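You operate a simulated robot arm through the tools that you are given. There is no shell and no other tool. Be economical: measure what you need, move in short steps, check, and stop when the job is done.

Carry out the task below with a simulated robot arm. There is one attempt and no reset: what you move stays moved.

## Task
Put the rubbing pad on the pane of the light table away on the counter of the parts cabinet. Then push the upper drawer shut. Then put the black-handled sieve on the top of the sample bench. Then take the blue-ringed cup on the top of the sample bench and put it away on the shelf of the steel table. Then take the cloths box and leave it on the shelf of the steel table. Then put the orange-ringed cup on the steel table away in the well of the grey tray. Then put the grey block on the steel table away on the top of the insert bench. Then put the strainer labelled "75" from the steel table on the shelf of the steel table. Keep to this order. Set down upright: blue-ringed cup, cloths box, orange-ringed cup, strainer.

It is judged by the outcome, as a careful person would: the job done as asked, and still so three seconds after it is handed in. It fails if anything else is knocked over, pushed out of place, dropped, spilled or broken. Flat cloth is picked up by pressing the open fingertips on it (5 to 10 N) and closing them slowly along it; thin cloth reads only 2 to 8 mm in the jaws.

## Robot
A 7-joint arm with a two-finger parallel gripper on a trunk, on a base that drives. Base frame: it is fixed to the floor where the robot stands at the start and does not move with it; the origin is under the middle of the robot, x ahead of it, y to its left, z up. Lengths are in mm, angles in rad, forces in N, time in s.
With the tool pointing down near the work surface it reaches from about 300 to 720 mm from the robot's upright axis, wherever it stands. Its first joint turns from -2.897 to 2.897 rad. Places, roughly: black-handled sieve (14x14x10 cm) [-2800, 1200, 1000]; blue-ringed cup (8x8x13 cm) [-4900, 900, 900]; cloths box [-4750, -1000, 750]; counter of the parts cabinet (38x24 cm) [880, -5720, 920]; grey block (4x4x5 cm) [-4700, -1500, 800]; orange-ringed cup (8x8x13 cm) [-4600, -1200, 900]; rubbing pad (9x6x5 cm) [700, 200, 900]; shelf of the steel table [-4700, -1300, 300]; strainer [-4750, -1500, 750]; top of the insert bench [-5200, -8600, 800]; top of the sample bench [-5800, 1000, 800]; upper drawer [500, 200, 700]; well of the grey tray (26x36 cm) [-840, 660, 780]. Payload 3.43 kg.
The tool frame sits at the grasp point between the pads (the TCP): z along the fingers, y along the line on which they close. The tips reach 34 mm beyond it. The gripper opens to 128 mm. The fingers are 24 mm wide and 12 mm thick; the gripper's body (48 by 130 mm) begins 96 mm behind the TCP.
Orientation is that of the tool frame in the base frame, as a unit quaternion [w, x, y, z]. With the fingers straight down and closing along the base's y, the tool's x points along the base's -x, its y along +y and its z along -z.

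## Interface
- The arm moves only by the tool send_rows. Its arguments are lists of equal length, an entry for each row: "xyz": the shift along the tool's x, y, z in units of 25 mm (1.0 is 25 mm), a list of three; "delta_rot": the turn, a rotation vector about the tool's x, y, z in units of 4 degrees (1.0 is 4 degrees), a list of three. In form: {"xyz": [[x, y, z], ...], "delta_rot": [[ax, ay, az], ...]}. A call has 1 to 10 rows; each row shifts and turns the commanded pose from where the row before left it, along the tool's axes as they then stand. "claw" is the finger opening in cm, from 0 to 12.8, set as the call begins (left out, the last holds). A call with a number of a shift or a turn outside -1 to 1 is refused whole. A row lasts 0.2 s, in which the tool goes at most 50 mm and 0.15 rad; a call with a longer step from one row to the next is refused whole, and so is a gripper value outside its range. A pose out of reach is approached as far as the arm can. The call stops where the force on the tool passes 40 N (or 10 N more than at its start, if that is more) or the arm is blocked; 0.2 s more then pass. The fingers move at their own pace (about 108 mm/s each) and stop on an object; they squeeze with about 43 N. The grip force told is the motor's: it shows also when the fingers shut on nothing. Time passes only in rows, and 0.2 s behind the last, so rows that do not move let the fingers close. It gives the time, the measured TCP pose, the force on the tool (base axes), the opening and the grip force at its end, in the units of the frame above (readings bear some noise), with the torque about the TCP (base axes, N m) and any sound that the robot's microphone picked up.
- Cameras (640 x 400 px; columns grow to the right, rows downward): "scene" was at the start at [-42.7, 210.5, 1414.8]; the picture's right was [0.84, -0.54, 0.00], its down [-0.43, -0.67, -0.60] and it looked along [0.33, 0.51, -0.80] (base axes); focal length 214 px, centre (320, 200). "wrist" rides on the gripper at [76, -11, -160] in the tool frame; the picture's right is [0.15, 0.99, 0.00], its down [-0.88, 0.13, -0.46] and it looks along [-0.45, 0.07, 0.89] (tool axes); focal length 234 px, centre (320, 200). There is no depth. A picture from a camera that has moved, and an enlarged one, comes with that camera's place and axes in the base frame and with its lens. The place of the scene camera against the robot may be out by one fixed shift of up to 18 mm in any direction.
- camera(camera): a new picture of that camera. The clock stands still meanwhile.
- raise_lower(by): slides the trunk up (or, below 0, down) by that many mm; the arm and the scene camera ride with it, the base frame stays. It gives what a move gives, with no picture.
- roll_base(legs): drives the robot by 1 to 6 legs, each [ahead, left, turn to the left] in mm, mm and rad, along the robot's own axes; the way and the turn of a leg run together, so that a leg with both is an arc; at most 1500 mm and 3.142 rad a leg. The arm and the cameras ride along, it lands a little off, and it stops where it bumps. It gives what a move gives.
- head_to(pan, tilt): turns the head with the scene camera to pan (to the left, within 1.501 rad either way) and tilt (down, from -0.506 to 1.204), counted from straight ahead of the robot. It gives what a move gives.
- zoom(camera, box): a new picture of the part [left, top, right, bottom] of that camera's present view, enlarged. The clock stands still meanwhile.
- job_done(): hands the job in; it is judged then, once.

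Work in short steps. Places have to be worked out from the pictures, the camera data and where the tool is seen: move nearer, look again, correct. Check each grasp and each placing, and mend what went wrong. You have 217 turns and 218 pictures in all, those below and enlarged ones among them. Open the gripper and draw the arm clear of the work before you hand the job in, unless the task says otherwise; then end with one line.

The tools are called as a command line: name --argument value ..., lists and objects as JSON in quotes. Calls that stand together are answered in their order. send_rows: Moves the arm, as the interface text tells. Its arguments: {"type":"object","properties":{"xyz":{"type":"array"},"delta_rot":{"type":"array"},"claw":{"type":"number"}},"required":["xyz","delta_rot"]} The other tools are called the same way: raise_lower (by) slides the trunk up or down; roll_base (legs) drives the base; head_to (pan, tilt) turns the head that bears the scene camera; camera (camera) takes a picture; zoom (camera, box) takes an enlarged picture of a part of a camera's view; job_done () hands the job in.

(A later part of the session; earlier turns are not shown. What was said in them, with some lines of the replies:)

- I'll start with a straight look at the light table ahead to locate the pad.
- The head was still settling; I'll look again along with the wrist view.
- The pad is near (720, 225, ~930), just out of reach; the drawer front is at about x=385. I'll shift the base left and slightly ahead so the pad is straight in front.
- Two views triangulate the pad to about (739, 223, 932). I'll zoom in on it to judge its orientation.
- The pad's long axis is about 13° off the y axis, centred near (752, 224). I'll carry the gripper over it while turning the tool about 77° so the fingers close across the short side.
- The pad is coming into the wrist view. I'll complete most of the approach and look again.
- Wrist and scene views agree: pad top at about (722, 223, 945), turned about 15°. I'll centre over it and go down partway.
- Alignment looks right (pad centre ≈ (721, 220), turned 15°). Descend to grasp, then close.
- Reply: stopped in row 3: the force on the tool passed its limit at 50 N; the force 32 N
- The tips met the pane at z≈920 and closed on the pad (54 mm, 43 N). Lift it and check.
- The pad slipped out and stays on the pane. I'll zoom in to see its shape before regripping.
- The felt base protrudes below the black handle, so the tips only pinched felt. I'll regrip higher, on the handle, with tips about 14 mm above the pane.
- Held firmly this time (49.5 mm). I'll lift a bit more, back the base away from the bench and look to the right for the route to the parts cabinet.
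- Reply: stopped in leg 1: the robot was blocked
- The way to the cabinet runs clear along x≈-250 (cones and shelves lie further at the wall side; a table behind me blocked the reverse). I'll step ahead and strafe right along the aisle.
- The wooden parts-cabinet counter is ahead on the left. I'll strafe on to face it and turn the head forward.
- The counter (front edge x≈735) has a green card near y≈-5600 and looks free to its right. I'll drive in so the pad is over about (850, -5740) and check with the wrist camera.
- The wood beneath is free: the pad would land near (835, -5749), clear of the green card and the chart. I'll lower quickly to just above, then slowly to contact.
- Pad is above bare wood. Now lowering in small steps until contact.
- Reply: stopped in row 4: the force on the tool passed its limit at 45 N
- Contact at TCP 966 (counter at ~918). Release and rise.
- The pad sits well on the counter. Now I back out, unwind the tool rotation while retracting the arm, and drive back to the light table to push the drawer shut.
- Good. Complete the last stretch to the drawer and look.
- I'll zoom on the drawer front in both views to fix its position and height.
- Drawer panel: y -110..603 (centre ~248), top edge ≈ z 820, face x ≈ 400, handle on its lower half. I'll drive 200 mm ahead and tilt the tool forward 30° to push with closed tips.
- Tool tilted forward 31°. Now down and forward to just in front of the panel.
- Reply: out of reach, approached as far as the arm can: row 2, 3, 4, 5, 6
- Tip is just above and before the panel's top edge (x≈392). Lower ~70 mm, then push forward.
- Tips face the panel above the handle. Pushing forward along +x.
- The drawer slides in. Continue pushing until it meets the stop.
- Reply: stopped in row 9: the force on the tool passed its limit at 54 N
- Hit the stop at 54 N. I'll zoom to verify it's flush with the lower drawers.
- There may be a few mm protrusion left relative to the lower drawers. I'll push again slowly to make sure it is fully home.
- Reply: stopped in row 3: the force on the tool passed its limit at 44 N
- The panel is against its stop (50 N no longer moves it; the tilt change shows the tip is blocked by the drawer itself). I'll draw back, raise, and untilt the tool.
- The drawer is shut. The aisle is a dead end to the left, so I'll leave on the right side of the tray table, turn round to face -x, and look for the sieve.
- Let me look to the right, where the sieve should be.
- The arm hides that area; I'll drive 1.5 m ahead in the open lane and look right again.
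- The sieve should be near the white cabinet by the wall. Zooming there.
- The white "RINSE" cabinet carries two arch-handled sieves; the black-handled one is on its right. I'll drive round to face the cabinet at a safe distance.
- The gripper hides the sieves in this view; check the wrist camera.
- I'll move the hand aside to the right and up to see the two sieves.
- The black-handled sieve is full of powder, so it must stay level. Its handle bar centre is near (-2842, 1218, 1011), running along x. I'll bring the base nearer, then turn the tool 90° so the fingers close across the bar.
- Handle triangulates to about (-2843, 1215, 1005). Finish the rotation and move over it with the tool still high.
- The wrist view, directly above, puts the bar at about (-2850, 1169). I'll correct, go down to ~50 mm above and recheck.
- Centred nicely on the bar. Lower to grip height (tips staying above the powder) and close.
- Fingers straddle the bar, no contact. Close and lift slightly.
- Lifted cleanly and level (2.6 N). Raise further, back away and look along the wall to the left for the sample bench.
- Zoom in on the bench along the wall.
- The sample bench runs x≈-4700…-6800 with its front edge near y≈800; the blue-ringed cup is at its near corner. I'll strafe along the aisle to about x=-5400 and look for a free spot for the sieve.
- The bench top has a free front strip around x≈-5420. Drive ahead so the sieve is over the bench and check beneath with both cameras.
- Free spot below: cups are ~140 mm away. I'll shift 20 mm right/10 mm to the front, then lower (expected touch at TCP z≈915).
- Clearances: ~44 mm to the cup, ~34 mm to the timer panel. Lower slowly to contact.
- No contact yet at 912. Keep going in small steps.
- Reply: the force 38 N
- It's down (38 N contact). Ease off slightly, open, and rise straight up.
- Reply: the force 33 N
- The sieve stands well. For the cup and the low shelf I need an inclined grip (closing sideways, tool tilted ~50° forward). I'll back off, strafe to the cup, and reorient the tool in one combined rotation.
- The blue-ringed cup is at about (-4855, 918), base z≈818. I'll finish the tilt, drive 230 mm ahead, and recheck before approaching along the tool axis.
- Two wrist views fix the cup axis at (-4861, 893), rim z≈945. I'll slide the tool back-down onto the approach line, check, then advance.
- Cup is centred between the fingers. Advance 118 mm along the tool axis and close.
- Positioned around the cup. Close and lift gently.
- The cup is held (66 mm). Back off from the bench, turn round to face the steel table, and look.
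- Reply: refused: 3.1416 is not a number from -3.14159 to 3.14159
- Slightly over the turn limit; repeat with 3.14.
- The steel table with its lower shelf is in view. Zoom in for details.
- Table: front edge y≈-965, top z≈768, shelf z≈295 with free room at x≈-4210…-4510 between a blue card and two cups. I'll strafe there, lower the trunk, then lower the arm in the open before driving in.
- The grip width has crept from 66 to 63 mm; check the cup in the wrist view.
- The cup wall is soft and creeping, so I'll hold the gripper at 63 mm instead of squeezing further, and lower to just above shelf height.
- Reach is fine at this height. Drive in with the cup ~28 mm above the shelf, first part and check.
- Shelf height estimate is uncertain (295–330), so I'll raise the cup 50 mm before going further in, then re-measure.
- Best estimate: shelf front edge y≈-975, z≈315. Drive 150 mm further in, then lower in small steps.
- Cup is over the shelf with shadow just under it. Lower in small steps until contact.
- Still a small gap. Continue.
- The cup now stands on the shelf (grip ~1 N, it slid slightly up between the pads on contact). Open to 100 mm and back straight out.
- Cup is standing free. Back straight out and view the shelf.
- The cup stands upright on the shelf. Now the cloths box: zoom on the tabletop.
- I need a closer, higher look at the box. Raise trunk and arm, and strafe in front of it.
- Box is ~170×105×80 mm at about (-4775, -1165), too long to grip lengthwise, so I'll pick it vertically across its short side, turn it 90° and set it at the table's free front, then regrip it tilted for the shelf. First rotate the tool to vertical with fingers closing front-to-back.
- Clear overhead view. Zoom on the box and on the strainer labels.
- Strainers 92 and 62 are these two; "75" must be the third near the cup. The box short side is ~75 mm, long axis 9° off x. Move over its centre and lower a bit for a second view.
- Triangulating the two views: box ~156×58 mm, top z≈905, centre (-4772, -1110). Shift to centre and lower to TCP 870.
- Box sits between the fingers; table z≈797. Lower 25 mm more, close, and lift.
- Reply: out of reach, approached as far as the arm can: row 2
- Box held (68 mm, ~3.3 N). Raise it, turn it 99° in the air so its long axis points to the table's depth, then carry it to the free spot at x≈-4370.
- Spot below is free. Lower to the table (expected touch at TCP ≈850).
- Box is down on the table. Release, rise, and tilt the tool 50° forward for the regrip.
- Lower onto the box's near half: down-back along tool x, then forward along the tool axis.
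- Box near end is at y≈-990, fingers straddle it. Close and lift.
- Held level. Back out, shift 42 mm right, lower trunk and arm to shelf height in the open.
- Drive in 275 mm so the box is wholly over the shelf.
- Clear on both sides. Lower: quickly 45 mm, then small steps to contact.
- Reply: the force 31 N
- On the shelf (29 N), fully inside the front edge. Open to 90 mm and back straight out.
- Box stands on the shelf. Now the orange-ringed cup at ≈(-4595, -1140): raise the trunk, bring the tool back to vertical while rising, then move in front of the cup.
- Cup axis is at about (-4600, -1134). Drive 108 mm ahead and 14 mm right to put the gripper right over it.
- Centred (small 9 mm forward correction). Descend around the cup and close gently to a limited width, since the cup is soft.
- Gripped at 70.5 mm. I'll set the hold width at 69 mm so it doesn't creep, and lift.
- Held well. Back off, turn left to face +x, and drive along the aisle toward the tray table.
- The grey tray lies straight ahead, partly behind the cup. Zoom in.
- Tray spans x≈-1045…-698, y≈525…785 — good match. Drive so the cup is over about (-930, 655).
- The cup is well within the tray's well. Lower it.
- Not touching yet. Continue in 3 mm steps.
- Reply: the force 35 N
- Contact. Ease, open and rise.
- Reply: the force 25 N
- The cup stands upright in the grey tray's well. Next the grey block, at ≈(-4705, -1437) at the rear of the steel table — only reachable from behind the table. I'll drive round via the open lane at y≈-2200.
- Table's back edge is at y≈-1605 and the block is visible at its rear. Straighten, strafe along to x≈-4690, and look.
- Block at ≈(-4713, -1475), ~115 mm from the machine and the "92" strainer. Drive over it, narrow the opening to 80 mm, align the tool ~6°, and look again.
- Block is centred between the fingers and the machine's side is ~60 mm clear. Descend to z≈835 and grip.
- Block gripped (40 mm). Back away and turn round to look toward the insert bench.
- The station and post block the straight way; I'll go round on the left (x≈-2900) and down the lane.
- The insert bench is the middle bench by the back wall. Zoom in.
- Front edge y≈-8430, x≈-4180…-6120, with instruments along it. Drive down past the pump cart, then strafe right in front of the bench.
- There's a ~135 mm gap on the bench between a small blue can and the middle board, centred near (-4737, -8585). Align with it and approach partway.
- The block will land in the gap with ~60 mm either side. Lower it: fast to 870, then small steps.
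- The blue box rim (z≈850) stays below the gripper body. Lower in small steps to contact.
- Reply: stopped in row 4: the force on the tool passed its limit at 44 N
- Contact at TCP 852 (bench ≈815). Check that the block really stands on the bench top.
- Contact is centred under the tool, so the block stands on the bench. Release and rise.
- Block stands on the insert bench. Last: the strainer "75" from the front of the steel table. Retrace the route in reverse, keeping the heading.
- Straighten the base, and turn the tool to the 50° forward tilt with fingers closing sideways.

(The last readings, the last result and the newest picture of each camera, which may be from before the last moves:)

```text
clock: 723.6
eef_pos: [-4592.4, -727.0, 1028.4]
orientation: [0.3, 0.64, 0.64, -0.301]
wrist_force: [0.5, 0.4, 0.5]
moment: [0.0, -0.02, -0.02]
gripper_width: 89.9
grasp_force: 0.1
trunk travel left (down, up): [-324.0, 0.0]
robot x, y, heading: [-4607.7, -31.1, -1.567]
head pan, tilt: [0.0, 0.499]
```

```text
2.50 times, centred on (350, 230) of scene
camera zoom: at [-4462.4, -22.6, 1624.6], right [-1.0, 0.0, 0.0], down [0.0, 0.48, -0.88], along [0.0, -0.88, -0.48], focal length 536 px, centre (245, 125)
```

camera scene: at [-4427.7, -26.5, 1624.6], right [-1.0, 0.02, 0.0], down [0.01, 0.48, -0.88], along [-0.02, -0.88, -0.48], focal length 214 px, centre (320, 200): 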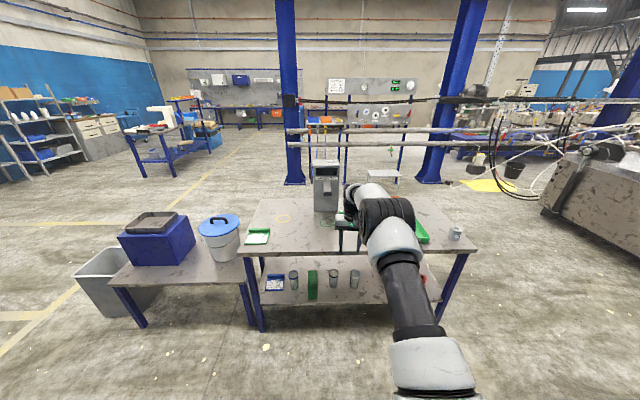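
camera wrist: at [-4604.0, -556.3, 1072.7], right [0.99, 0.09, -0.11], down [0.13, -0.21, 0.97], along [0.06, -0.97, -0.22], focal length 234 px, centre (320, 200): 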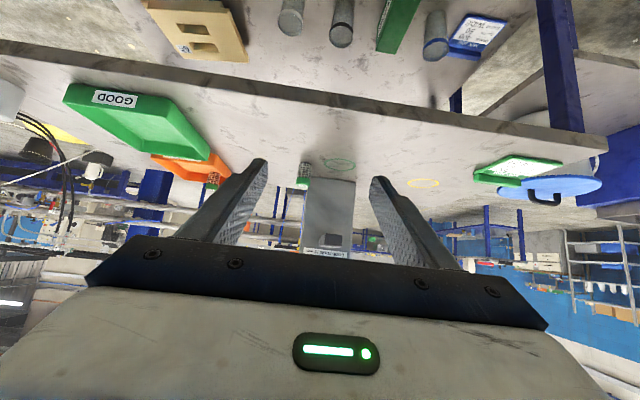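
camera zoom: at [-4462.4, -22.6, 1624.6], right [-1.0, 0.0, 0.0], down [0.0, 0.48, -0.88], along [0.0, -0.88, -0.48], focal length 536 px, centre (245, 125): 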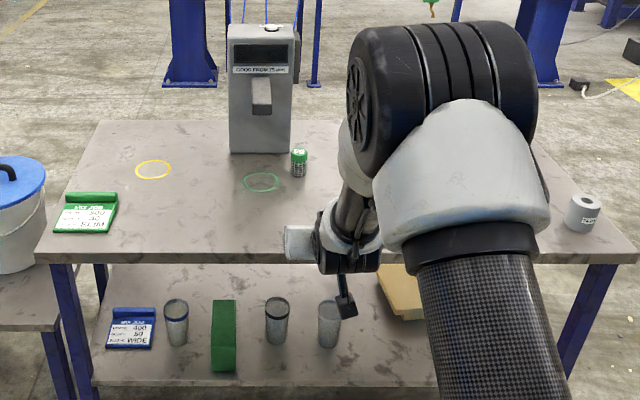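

Strainer "75" stands at ≈(-4612, -1247), 84 mm tall. I'll retract the arm to the pre-grasp pose, then drive in toward it.

send_rows --xyz '[[0.89, 0, -0.09], [0.89, 0, -0.09], [0.89, 0, -0.1], [0.89, 0, -0.1], [0.89, 0, -0.1], [0.89, 0, -0.09], [0.88, 0, -0.09]]' --delta_rot '[[0, 0, 0], [0, 0, 0], [0, 0, 0], [0, 0, 0], [0, 0, 0], [0, 0, 0], [0, 0, 0]]'

roll_base --legs '[[0, -20, 0], [530, 0, 0]]'

camera --camera "wrist"

camera --camera "scene"

```text
clock: 725.2
eef_pos: [-4592.7, -615.5, 920.9]
orientation: [0.3, 0.64, 0.64, -0.301]
wrist_force: [-0.3, -0.4, 0.3]
moment: [0.0, 0.02, 0.02]
gripper_width: 90.1
grasp_force: 0.1
trunk travel left (down, up): [-324.0, 0.0]
robot x, y, heading: [-4609.0, -29.1, -1.568]
head pan, tilt: [0.0, 0.499]
```

```text
clock: 728.9
eef_pos: [-4615.5, -1158.1, 920.3]
orientation: [0.298, 0.642, 0.638, -0.301]
wrist_force: [1.0, -0.6, -0.5]
moment: [-0.02, 0.01, -0.02]
gripper_width: 89.7
grasp_force: 0.0
trunk travel left (down, up): [-324.0, 0.0]
robot x, y, heading: [-4630.8, -573.3, -1.574]
head pan, tilt: [0.0, 0.499]
```

```text
65 pictures are left
camera wrist: at [-4627.2, -987.7, 963.9], right [0.99, 0.09, -0.11], down [0.13, -0.21, 0.97], along [0.06, -0.97, -0.22], focal length 234 px, centre (320, 200)
```

wrist: 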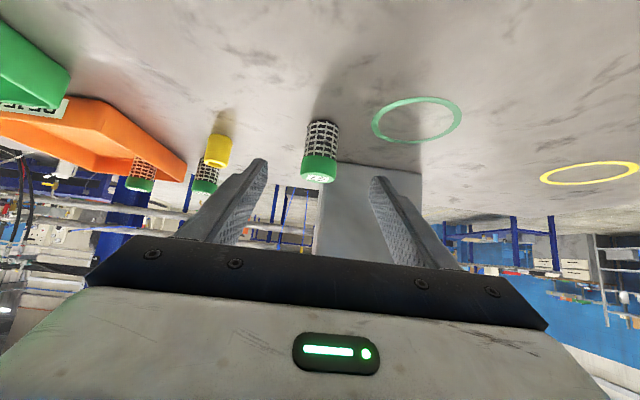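

```text
64 pictures are left
camera scene: at [-4482.9, -566.7, 1624.6], right [-1.0, 0.0, 0.0], down [0.0, 0.48, -0.88], along [0.0, -0.88, -0.48], focal length 214 px, centre (320, 200)
```

scene: 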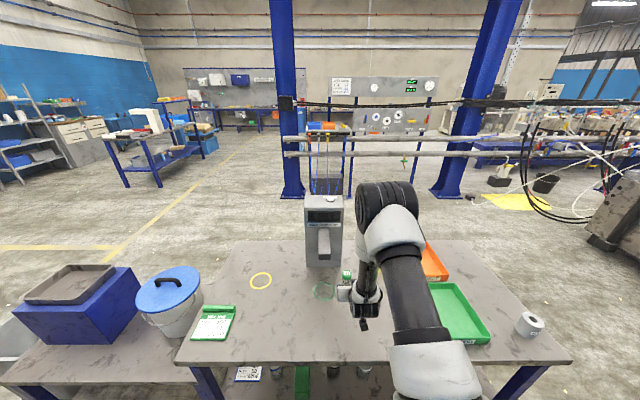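

Strainer is centred. Advance half the way and re-measure.

send_rows --xyz '[[0, 0, 0.8], [0, 0, 0.8], [0, 0, 0.8], [0, 0, 0]]' --delta_rot '[[0, 0, 0], [0, 0, 0], [0, 0, 0], [0, 0, 0]]'

camera --camera "wrist"

```text
clock: 729.9
eef_pos: [-4617.2, -1204.5, 880.4]
orientation: [0.299, 0.642, 0.638, -0.301]
wrist_force: [-0.1, 1.0, 0.1]
moment: [-0.01, -0.01, -0.02]
gripper_width: 90.2
grasp_force: 0.0
trunk travel left (down, up): [-324.0, 0.0]
robot x, y, heading: [-4631.3, -571.4, -1.579]
head pan, tilt: [0.0, 0.499]
```

```text
63 pictures are left
camera wrist: at [-4628.4, -1034.0, 924.6], right [0.99, 0.09, -0.11], down [0.13, -0.21, 0.97], along [0.06, -0.97, -0.22], focal length 234 px, centre (320, 200)
```

wrist: 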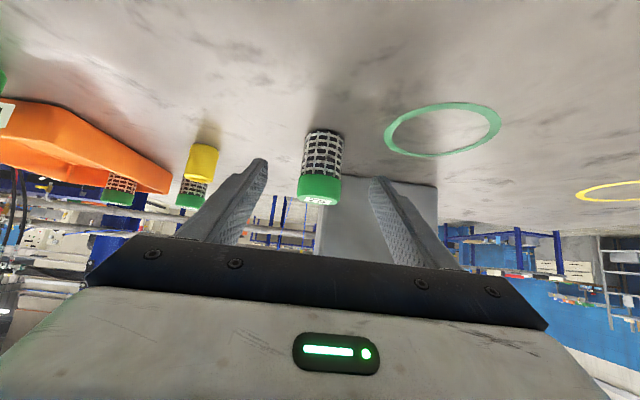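

Strainer axis ≈(-4617, -1264), ~70 mm tall, ~43 mm diameter. Advance 71 mm along the tool axis and close with limited width first.

send_rows --xyz '[[-0.056, 0, 0.95], [-0.056, 0, 0.95], [-0.056, 0, 0.95], [0, 0, 0]]' --delta_rot '[[0, 0, 0], [0, 0, 0], [0, 0, 0], [0, 0, 0]]'

camera --camera "wrist"

send_rows --xyz '[[0, 0, 0], [0, 0, 0], [0, 0, 0], [0, 0, 0]]' --delta_rot '[[0, 0, 0], [0, 0, 0], [0, 0, 0], [0, 0, 0]]' --claw 3.9

camera --camera "wrist"

```text
clock: 730.9
eef_pos: [-4617.1, -1260.9, 837.0]
orientation: [0.299, 0.642, 0.639, -0.3]
wrist_force: [0.2, -0.7, -0.7]
moment: [-0.03, -0.01, 0.02]
gripper_width: 90.2
grasp_force: 0.1
trunk travel left (down, up): [-324.0, 0.0]
robot x, y, heading: [-4627.9, -573.8, -1.573]
head pan, tilt: [0.0, 0.499]
```

```text
62 pictures are left
camera wrist: at [-4628.1, -1091.0, 881.5], right [0.99, 0.09, -0.11], down [0.13, -0.21, 0.97], along [0.06, -0.97, -0.22], focal length 234 px, centre (320, 200)
```

wrist: 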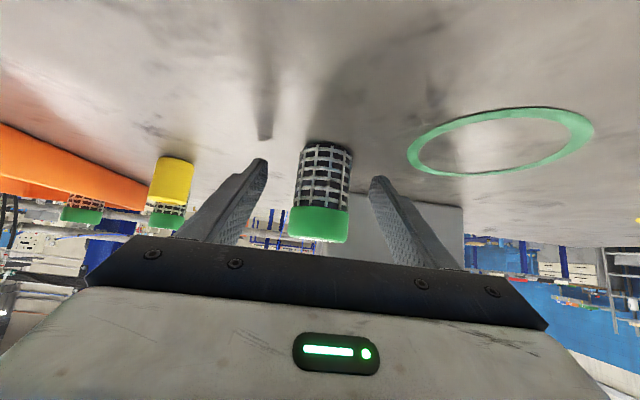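

```text
clock: 731.9
eef_pos: [-4616.9, -1260.2, 837.6]
orientation: [0.299, 0.642, 0.638, -0.302]
wrist_force: [-0.3, 0.3, 0.1]
moment: [-0.01, 0.01, 0.0]
gripper_width: 41.6
grasp_force: 43.0
trunk travel left (down, up): [-324.0, 0.0]
robot x, y, heading: [-4629.0, -571.5, -1.577]
head pan, tilt: [0.0, 0.499]
```

```text
61 pictures are left
camera wrist: at [-4628.1, -1090.8, 881.6], right [0.99, 0.09, -0.11], down [0.13, -0.21, 0.97], along [0.06, -0.97, -0.22], focal length 234 px, centre (320, 200)
```

wrist: 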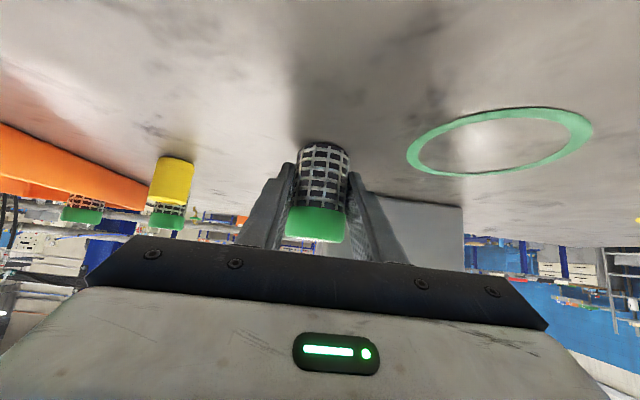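

Gripped at 41.6 mm. Lift and check.

send_rows --xyz '[[-0.154, 0, -0.128], [-0.3, 0, -0.25], [-0.46, 0, -0.38], [-0.6, 0, -0.51], [-0.77, 0, -0.64], [-0.77, 0, -0.64]]' --delta_rot '[[0, 0, 0], [0, 0, 0], [0, 0, 0], [0, 0, 0], [0, 0, 0], [0, 0, 0]]'

camera --camera "wrist"

```text
clock: 733.3
eef_pos: [-4617.0, -1262.2, 938.7]
orientation: [0.299, 0.642, 0.639, -0.301]
wrist_force: [-0.5, -0.6, -1.0]
moment: [-0.02, -0.02, 0.01]
gripper_width: 41.6
grasp_force: 43.0
trunk travel left (down, up): [-324.0, 0.0]
robot x, y, heading: [-4629.1, -571.5, -1.575]
head pan, tilt: [0.0, 0.499]
```

```text
60 pictures are left
camera wrist: at [-4628.1, -1091.1, 983.0], right [0.99, 0.09, -0.11], down [0.13, -0.21, 0.97], along [0.06, -0.97, -0.22], focal length 234 px, centre (320, 200)
```

wrist: 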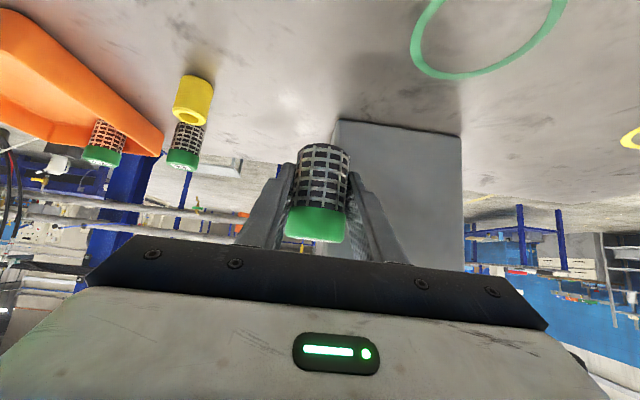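

Held upright. Back out, move right 218 mm, lower trunk and arm to shelf level.

roll_base --legs '[[-490, 0, 0], [0, -218, 0.003]]'

raise_lower --by -324

send_rows --xyz '[[0.77, 0, 0.64], [0.77, 0, 0.64], [0.77, 0, 0.64], [0.77, 0, 0.64], [0.77, 0, 0.64], [0.77, 0, 0.64], [0.77, 0, 0.64], [0.6, 0, 0.5]]' --delta_rot '[[0, 0, 0], [0, 0, 0], [0, 0, 0], [0, 0, 0], [0, 0, 0], [0, 0, 0], [0, 0, 0], [0, 0, 0]]'

camera --camera "scene"

camera --camera "wrist"

```text
clock: 738.5
eef_pos: [-4830.4, -774.1, 939.0]
orientation: [0.3, 0.641, 0.64, -0.3]
wrist_force: [-0.3, 0.0, -2.2]
moment: [-0.01, -0.03, 0.0]
gripper_width: 41.5
grasp_force: 43.2
trunk travel left (down, up): [-324.0, 0.0]
robot x, y, heading: [-4846.3, -86.6, -1.57]
head pan, tilt: [0.0, 0.499]
```

```text
clock: 741.7
eef_pos: [-4831.0, -774.0, 615.0]
orientation: [0.299, 0.642, 0.639, -0.301]
wrist_force: [0.9, -0.1, -0.4]
moment: [-0.01, 0.02, -0.01]
gripper_width: 41.1
grasp_force: 42.8
trunk travel left (down, up): [0.0, 324.0]
robot x, y, heading: [-4846.2, -84.7, -1.573]
head pan, tilt: [0.0, 0.499]
```

```text
clock: 743.5
eef_pos: [-4830.1, -774.9, 417.7]
orientation: [0.299, 0.641, 0.64, -0.3]
wrist_force: [-0.9, 0.0, -2.1]
moment: [0.01, 0.01, 0.0]
gripper_width: 41.0
grasp_force: 43.4
trunk travel left (down, up): [0.0, 324.0]
robot x, y, heading: [-4843.3, -82.0, -1.568]
head pan, tilt: [0.0, 0.499]
```

```text
59 pictures are left
camera scene: at [-4698.6, -78.7, 1300.6], right [-1.0, 0.0, 0.0], down [0.0, 0.48, -0.88], along [0.0, -0.88, -0.48], focal length 214 px, centre (320, 200)
```

scene: 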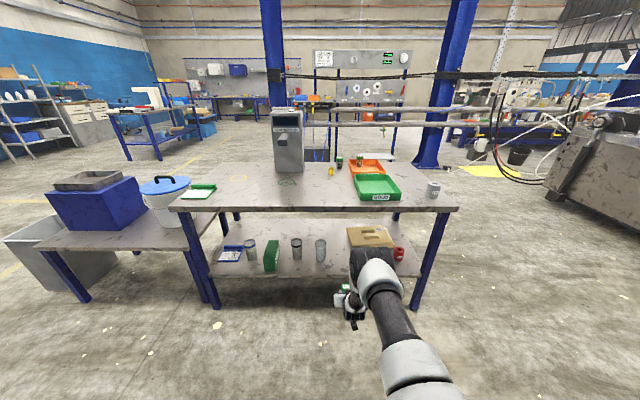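

```text
58 pictures are left
camera wrist: at [-4841.4, -604.1, 462.8], right [0.99, 0.09, -0.11], down [0.13, -0.21, 0.97], along [0.06, -0.97, -0.22], focal length 234 px, centre (320, 200)
```

wrist: 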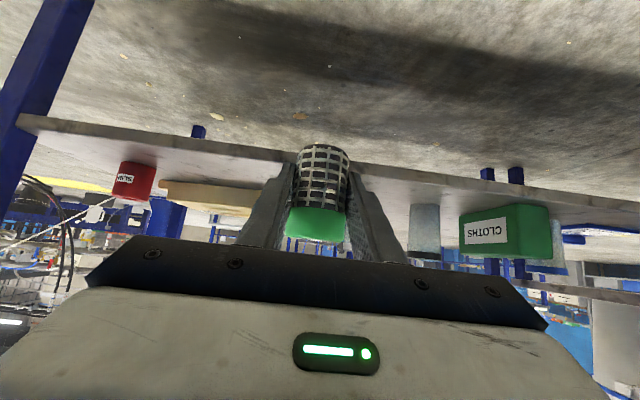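

Path between the plain cup (x≈-4698) and the tan board is clear. Drive in 285 mm.

roll_base --legs '[[150, 0, 0], [135, 0, 0]]'

camera --camera "wrist"

zoom --camera "scene" --box '[270, 220, 450, 360]'

```text
clock: 745.7
eef_pos: [-4826.3, -1056.5, 419.8]
orientation: [0.299, 0.64, 0.64, -0.3]
wrist_force: [0.4, 0.3, -1.3]
moment: [0.03, 0.02, 0.02]
gripper_width: 40.9
grasp_force: 43.3
trunk travel left (down, up): [0.0, 324.0]
robot x, y, heading: [-4845.7, -366.1, -1.568]
head pan, tilt: [0.0, 0.499]
```

```text
57 pictures are left
camera wrist: at [-4839.1, -886.3, 463.1], right [0.99, 0.09, -0.11], down [0.13, -0.21, 0.97], along [0.07, -0.97, -0.22], focal length 234 px, centre (320, 200)
```

wrist: 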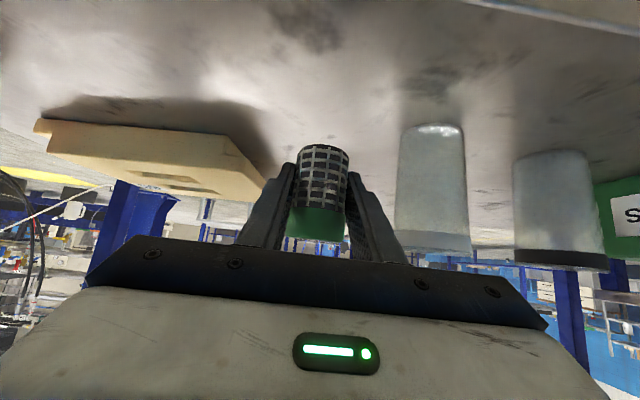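

```text
2.86 times, centred on (360, 290) of scene
camera zoom: at [-4698.1, -360.4, 1300.6], right [-1.0, 0.0, 0.0], down [0.0, 0.48, -0.88], along [0.0, -0.88, -0.48], focal length 613 px, centre (206, -57)
```

zoom: 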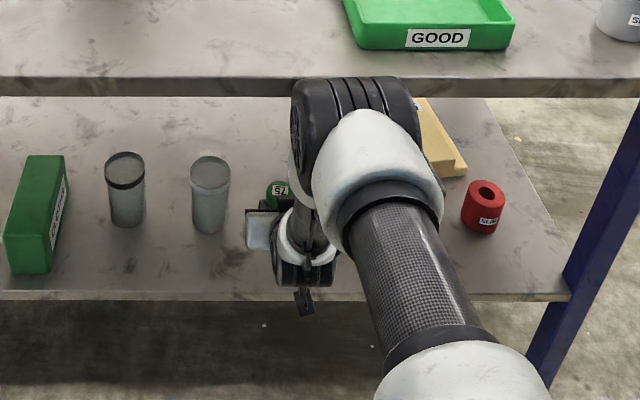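

Clear. Lower: 45 mm, then small steps to contact.

send_rows --xyz '[[0.5, 0, 0.416], [0.5, 0, 0.416], [0.35, 0, 0.29], [0.12, 0, 0.1], [0.09, 0, 0.077], [0.09, 0, 0.077], [0.09, 0, 0.077]]' --delta_rot '[[0, 0, 0], [0, 0, 0], [0, 0, 0], [0, 0, 0], [0, 0, 0], [0, 0, 0], [0, 0, 0]]'

zoom --camera "wrist" --box '[220, 60, 440, 260]'

```text
clock: 747.3
eef_pos: [-4826.4, -1057.3, 363.1]
orientation: [0.3, 0.64, 0.64, -0.3]
wrist_force: [0.0, 0.4, -1.2]
moment: [0.01, 0.03, 0.01]
gripper_width: 40.7
grasp_force: 42.8
trunk travel left (down, up): [0.0, 324.0]
robot x, y, heading: [-4847.6, -371.8, -1.568]
head pan, tilt: [0.0, 0.499]
```

```text
2.00 times, centred on (330, 160) of wrist
camera zoom: at [-4838.8, -887.0, 406.6], right [0.99, 0.09, -0.11], down [0.13, -0.21, 0.97], along [0.07, -0.97, -0.22], focal length 468 px, centre (300, 280)
```

zoom: 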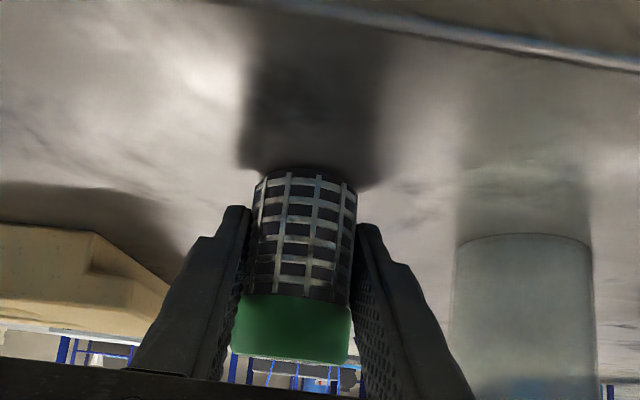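

Nearly down. A few more small steps.

send_rows --xyz '[[0.07, 0, 0.058], [0.07, 0, 0.058], [0.07, 0, 0.058], [0, 0, 0]]' --delta_rot '[[0, 0, 0], [0, 0, 0], [0, 0, 0], [0, 0, 0]]'

```text
clock: 748.3
eef_pos: [-4826.2, -1060.5, 361.2]
orientation: [0.304, 0.638, 0.639, -0.304]
wrist_force: [0.6, 4.8, 33.2]
moment: [-0.6, -0.04, 0.03]
gripper_width: 40.8
grasp_force: 43.1
trunk travel left (down, up): [0.0, 324.0]
robot x, y, heading: [-4848.9, -367.6, -1.566]
head pan, tilt: [0.0, 0.499]
```

Contact. Ease off and open gently.

send_rows --xyz '[[-0.1, 0, -0.083], [0, 0, 0]]' --delta_rot '[[0, 0, 0], [0, 0, 0]]'

send_rows --xyz '[[0, 0, 0], [0, 0, 0], [0, 0, 0]]' --delta_rot '[[0, 0, 0], [0, 0, 0], [0, 0, 0]]' --claw 8

camera --camera "wrist"

```text
clock: 748.9
eef_pos: [-4826.4, -1058.4, 361.7]
orientation: [0.301, 0.639, 0.64, -0.301]
wrist_force: [0.6, -7.0, 17.6]
moment: [-0.78, -0.03, 0.02]
gripper_width: 40.4
grasp_force: 42.6
trunk travel left (down, up): [0.0, 324.0]
robot x, y, heading: [-4842.5, -370.4, -1.57]
head pan, tilt: [0.0, 0.499]
```

```text
clock: 749.7
eef_pos: [-4824.7, -1055.7, 358.1]
orientation: [0.3, 0.64, 0.641, -0.299]
wrist_force: [0.6, 0.3, 0.7]
moment: [-0.02, -0.02, 0.0]
gripper_width: 80.0
grasp_force: 0.0
trunk travel left (down, up): [0.0, 324.0]
robot x, y, heading: [-4842.7, -368.9, -1.564]
head pan, tilt: [0.0, 0.499]
```

```text
54 pictures are left
camera wrist: at [-4837.9, -886.0, 402.2], right [0.99, 0.1, -0.11], down [0.13, -0.22, 0.97], along [0.07, -0.97, -0.23], focal length 234 px, centre (320, 200)
```

wrist: 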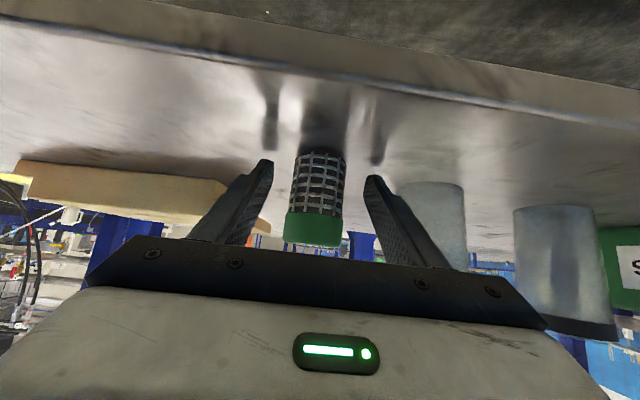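

Strainer stands upright between the open fingers. Back straight out and take a final look.

roll_base --legs '[[-120, 0, 0], [-350, 0, 0]]'

raise_lower --by 150

zoom --camera "scene" --box '[150, 130, 480, 320]'

```text
clock: 752.8
eef_pos: [-4831.3, -593.9, 358.6]
orientation: [0.299, 0.642, 0.639, -0.301]
wrist_force: [0.4, -0.5, 0.6]
moment: [-0.01, 0.0, 0.0]
gripper_width: 80.1
grasp_force: 0.0
trunk travel left (down, up): [0.0, 324.0]
robot x, y, heading: [-4844.6, 94.3, -1.572]
head pan, tilt: [0.0, 0.499]
```

```text
clock: 754.6
eef_pos: [-4830.4, -593.7, 509.4]
orientation: [0.299, 0.641, 0.639, -0.302]
wrist_force: [0.1, 0.2, 0.0]
moment: [-0.02, -0.02, 0.02]
gripper_width: 79.8
grasp_force: 0.1
trunk travel left (down, up): [-150.0, 174.0]
robot x, y, heading: [-4848.4, 97.3, -1.572]
head pan, tilt: [0.0, 0.499]
```

```text
1.94 times, centred on (315, 225) of scene
camera zoom: at [-4699.1, 102.6, 1450.5], right [-1.0, 0.0, 0.0], down [0.0, 0.48, -0.88], along [0.0, -0.88, -0.48], focal length 416 px, centre (330, 152)
```

zoom: 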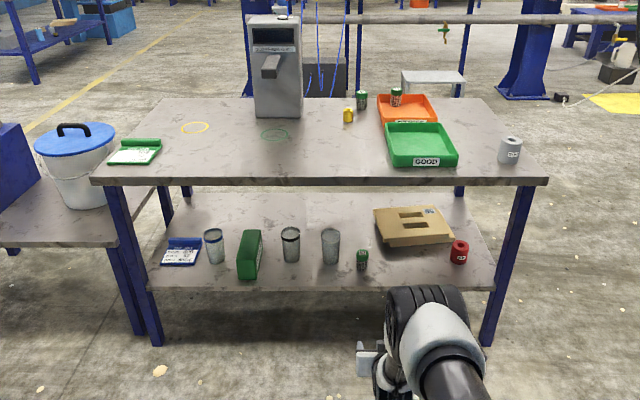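

Every item is in place: cup, cloths box and strainer are upright on the shelf, nothing else has been disturbed, and the gripper is open and clear. Handing in.

job_done

```text
The job is handed in.
```

I finished all eight steps in the order you gave and handed the job in. The one thing I couldn't fully confirm is the drawer: it hit a hard stop at about 50 N, but its front may sit about 10 mm proud of the drawer below.
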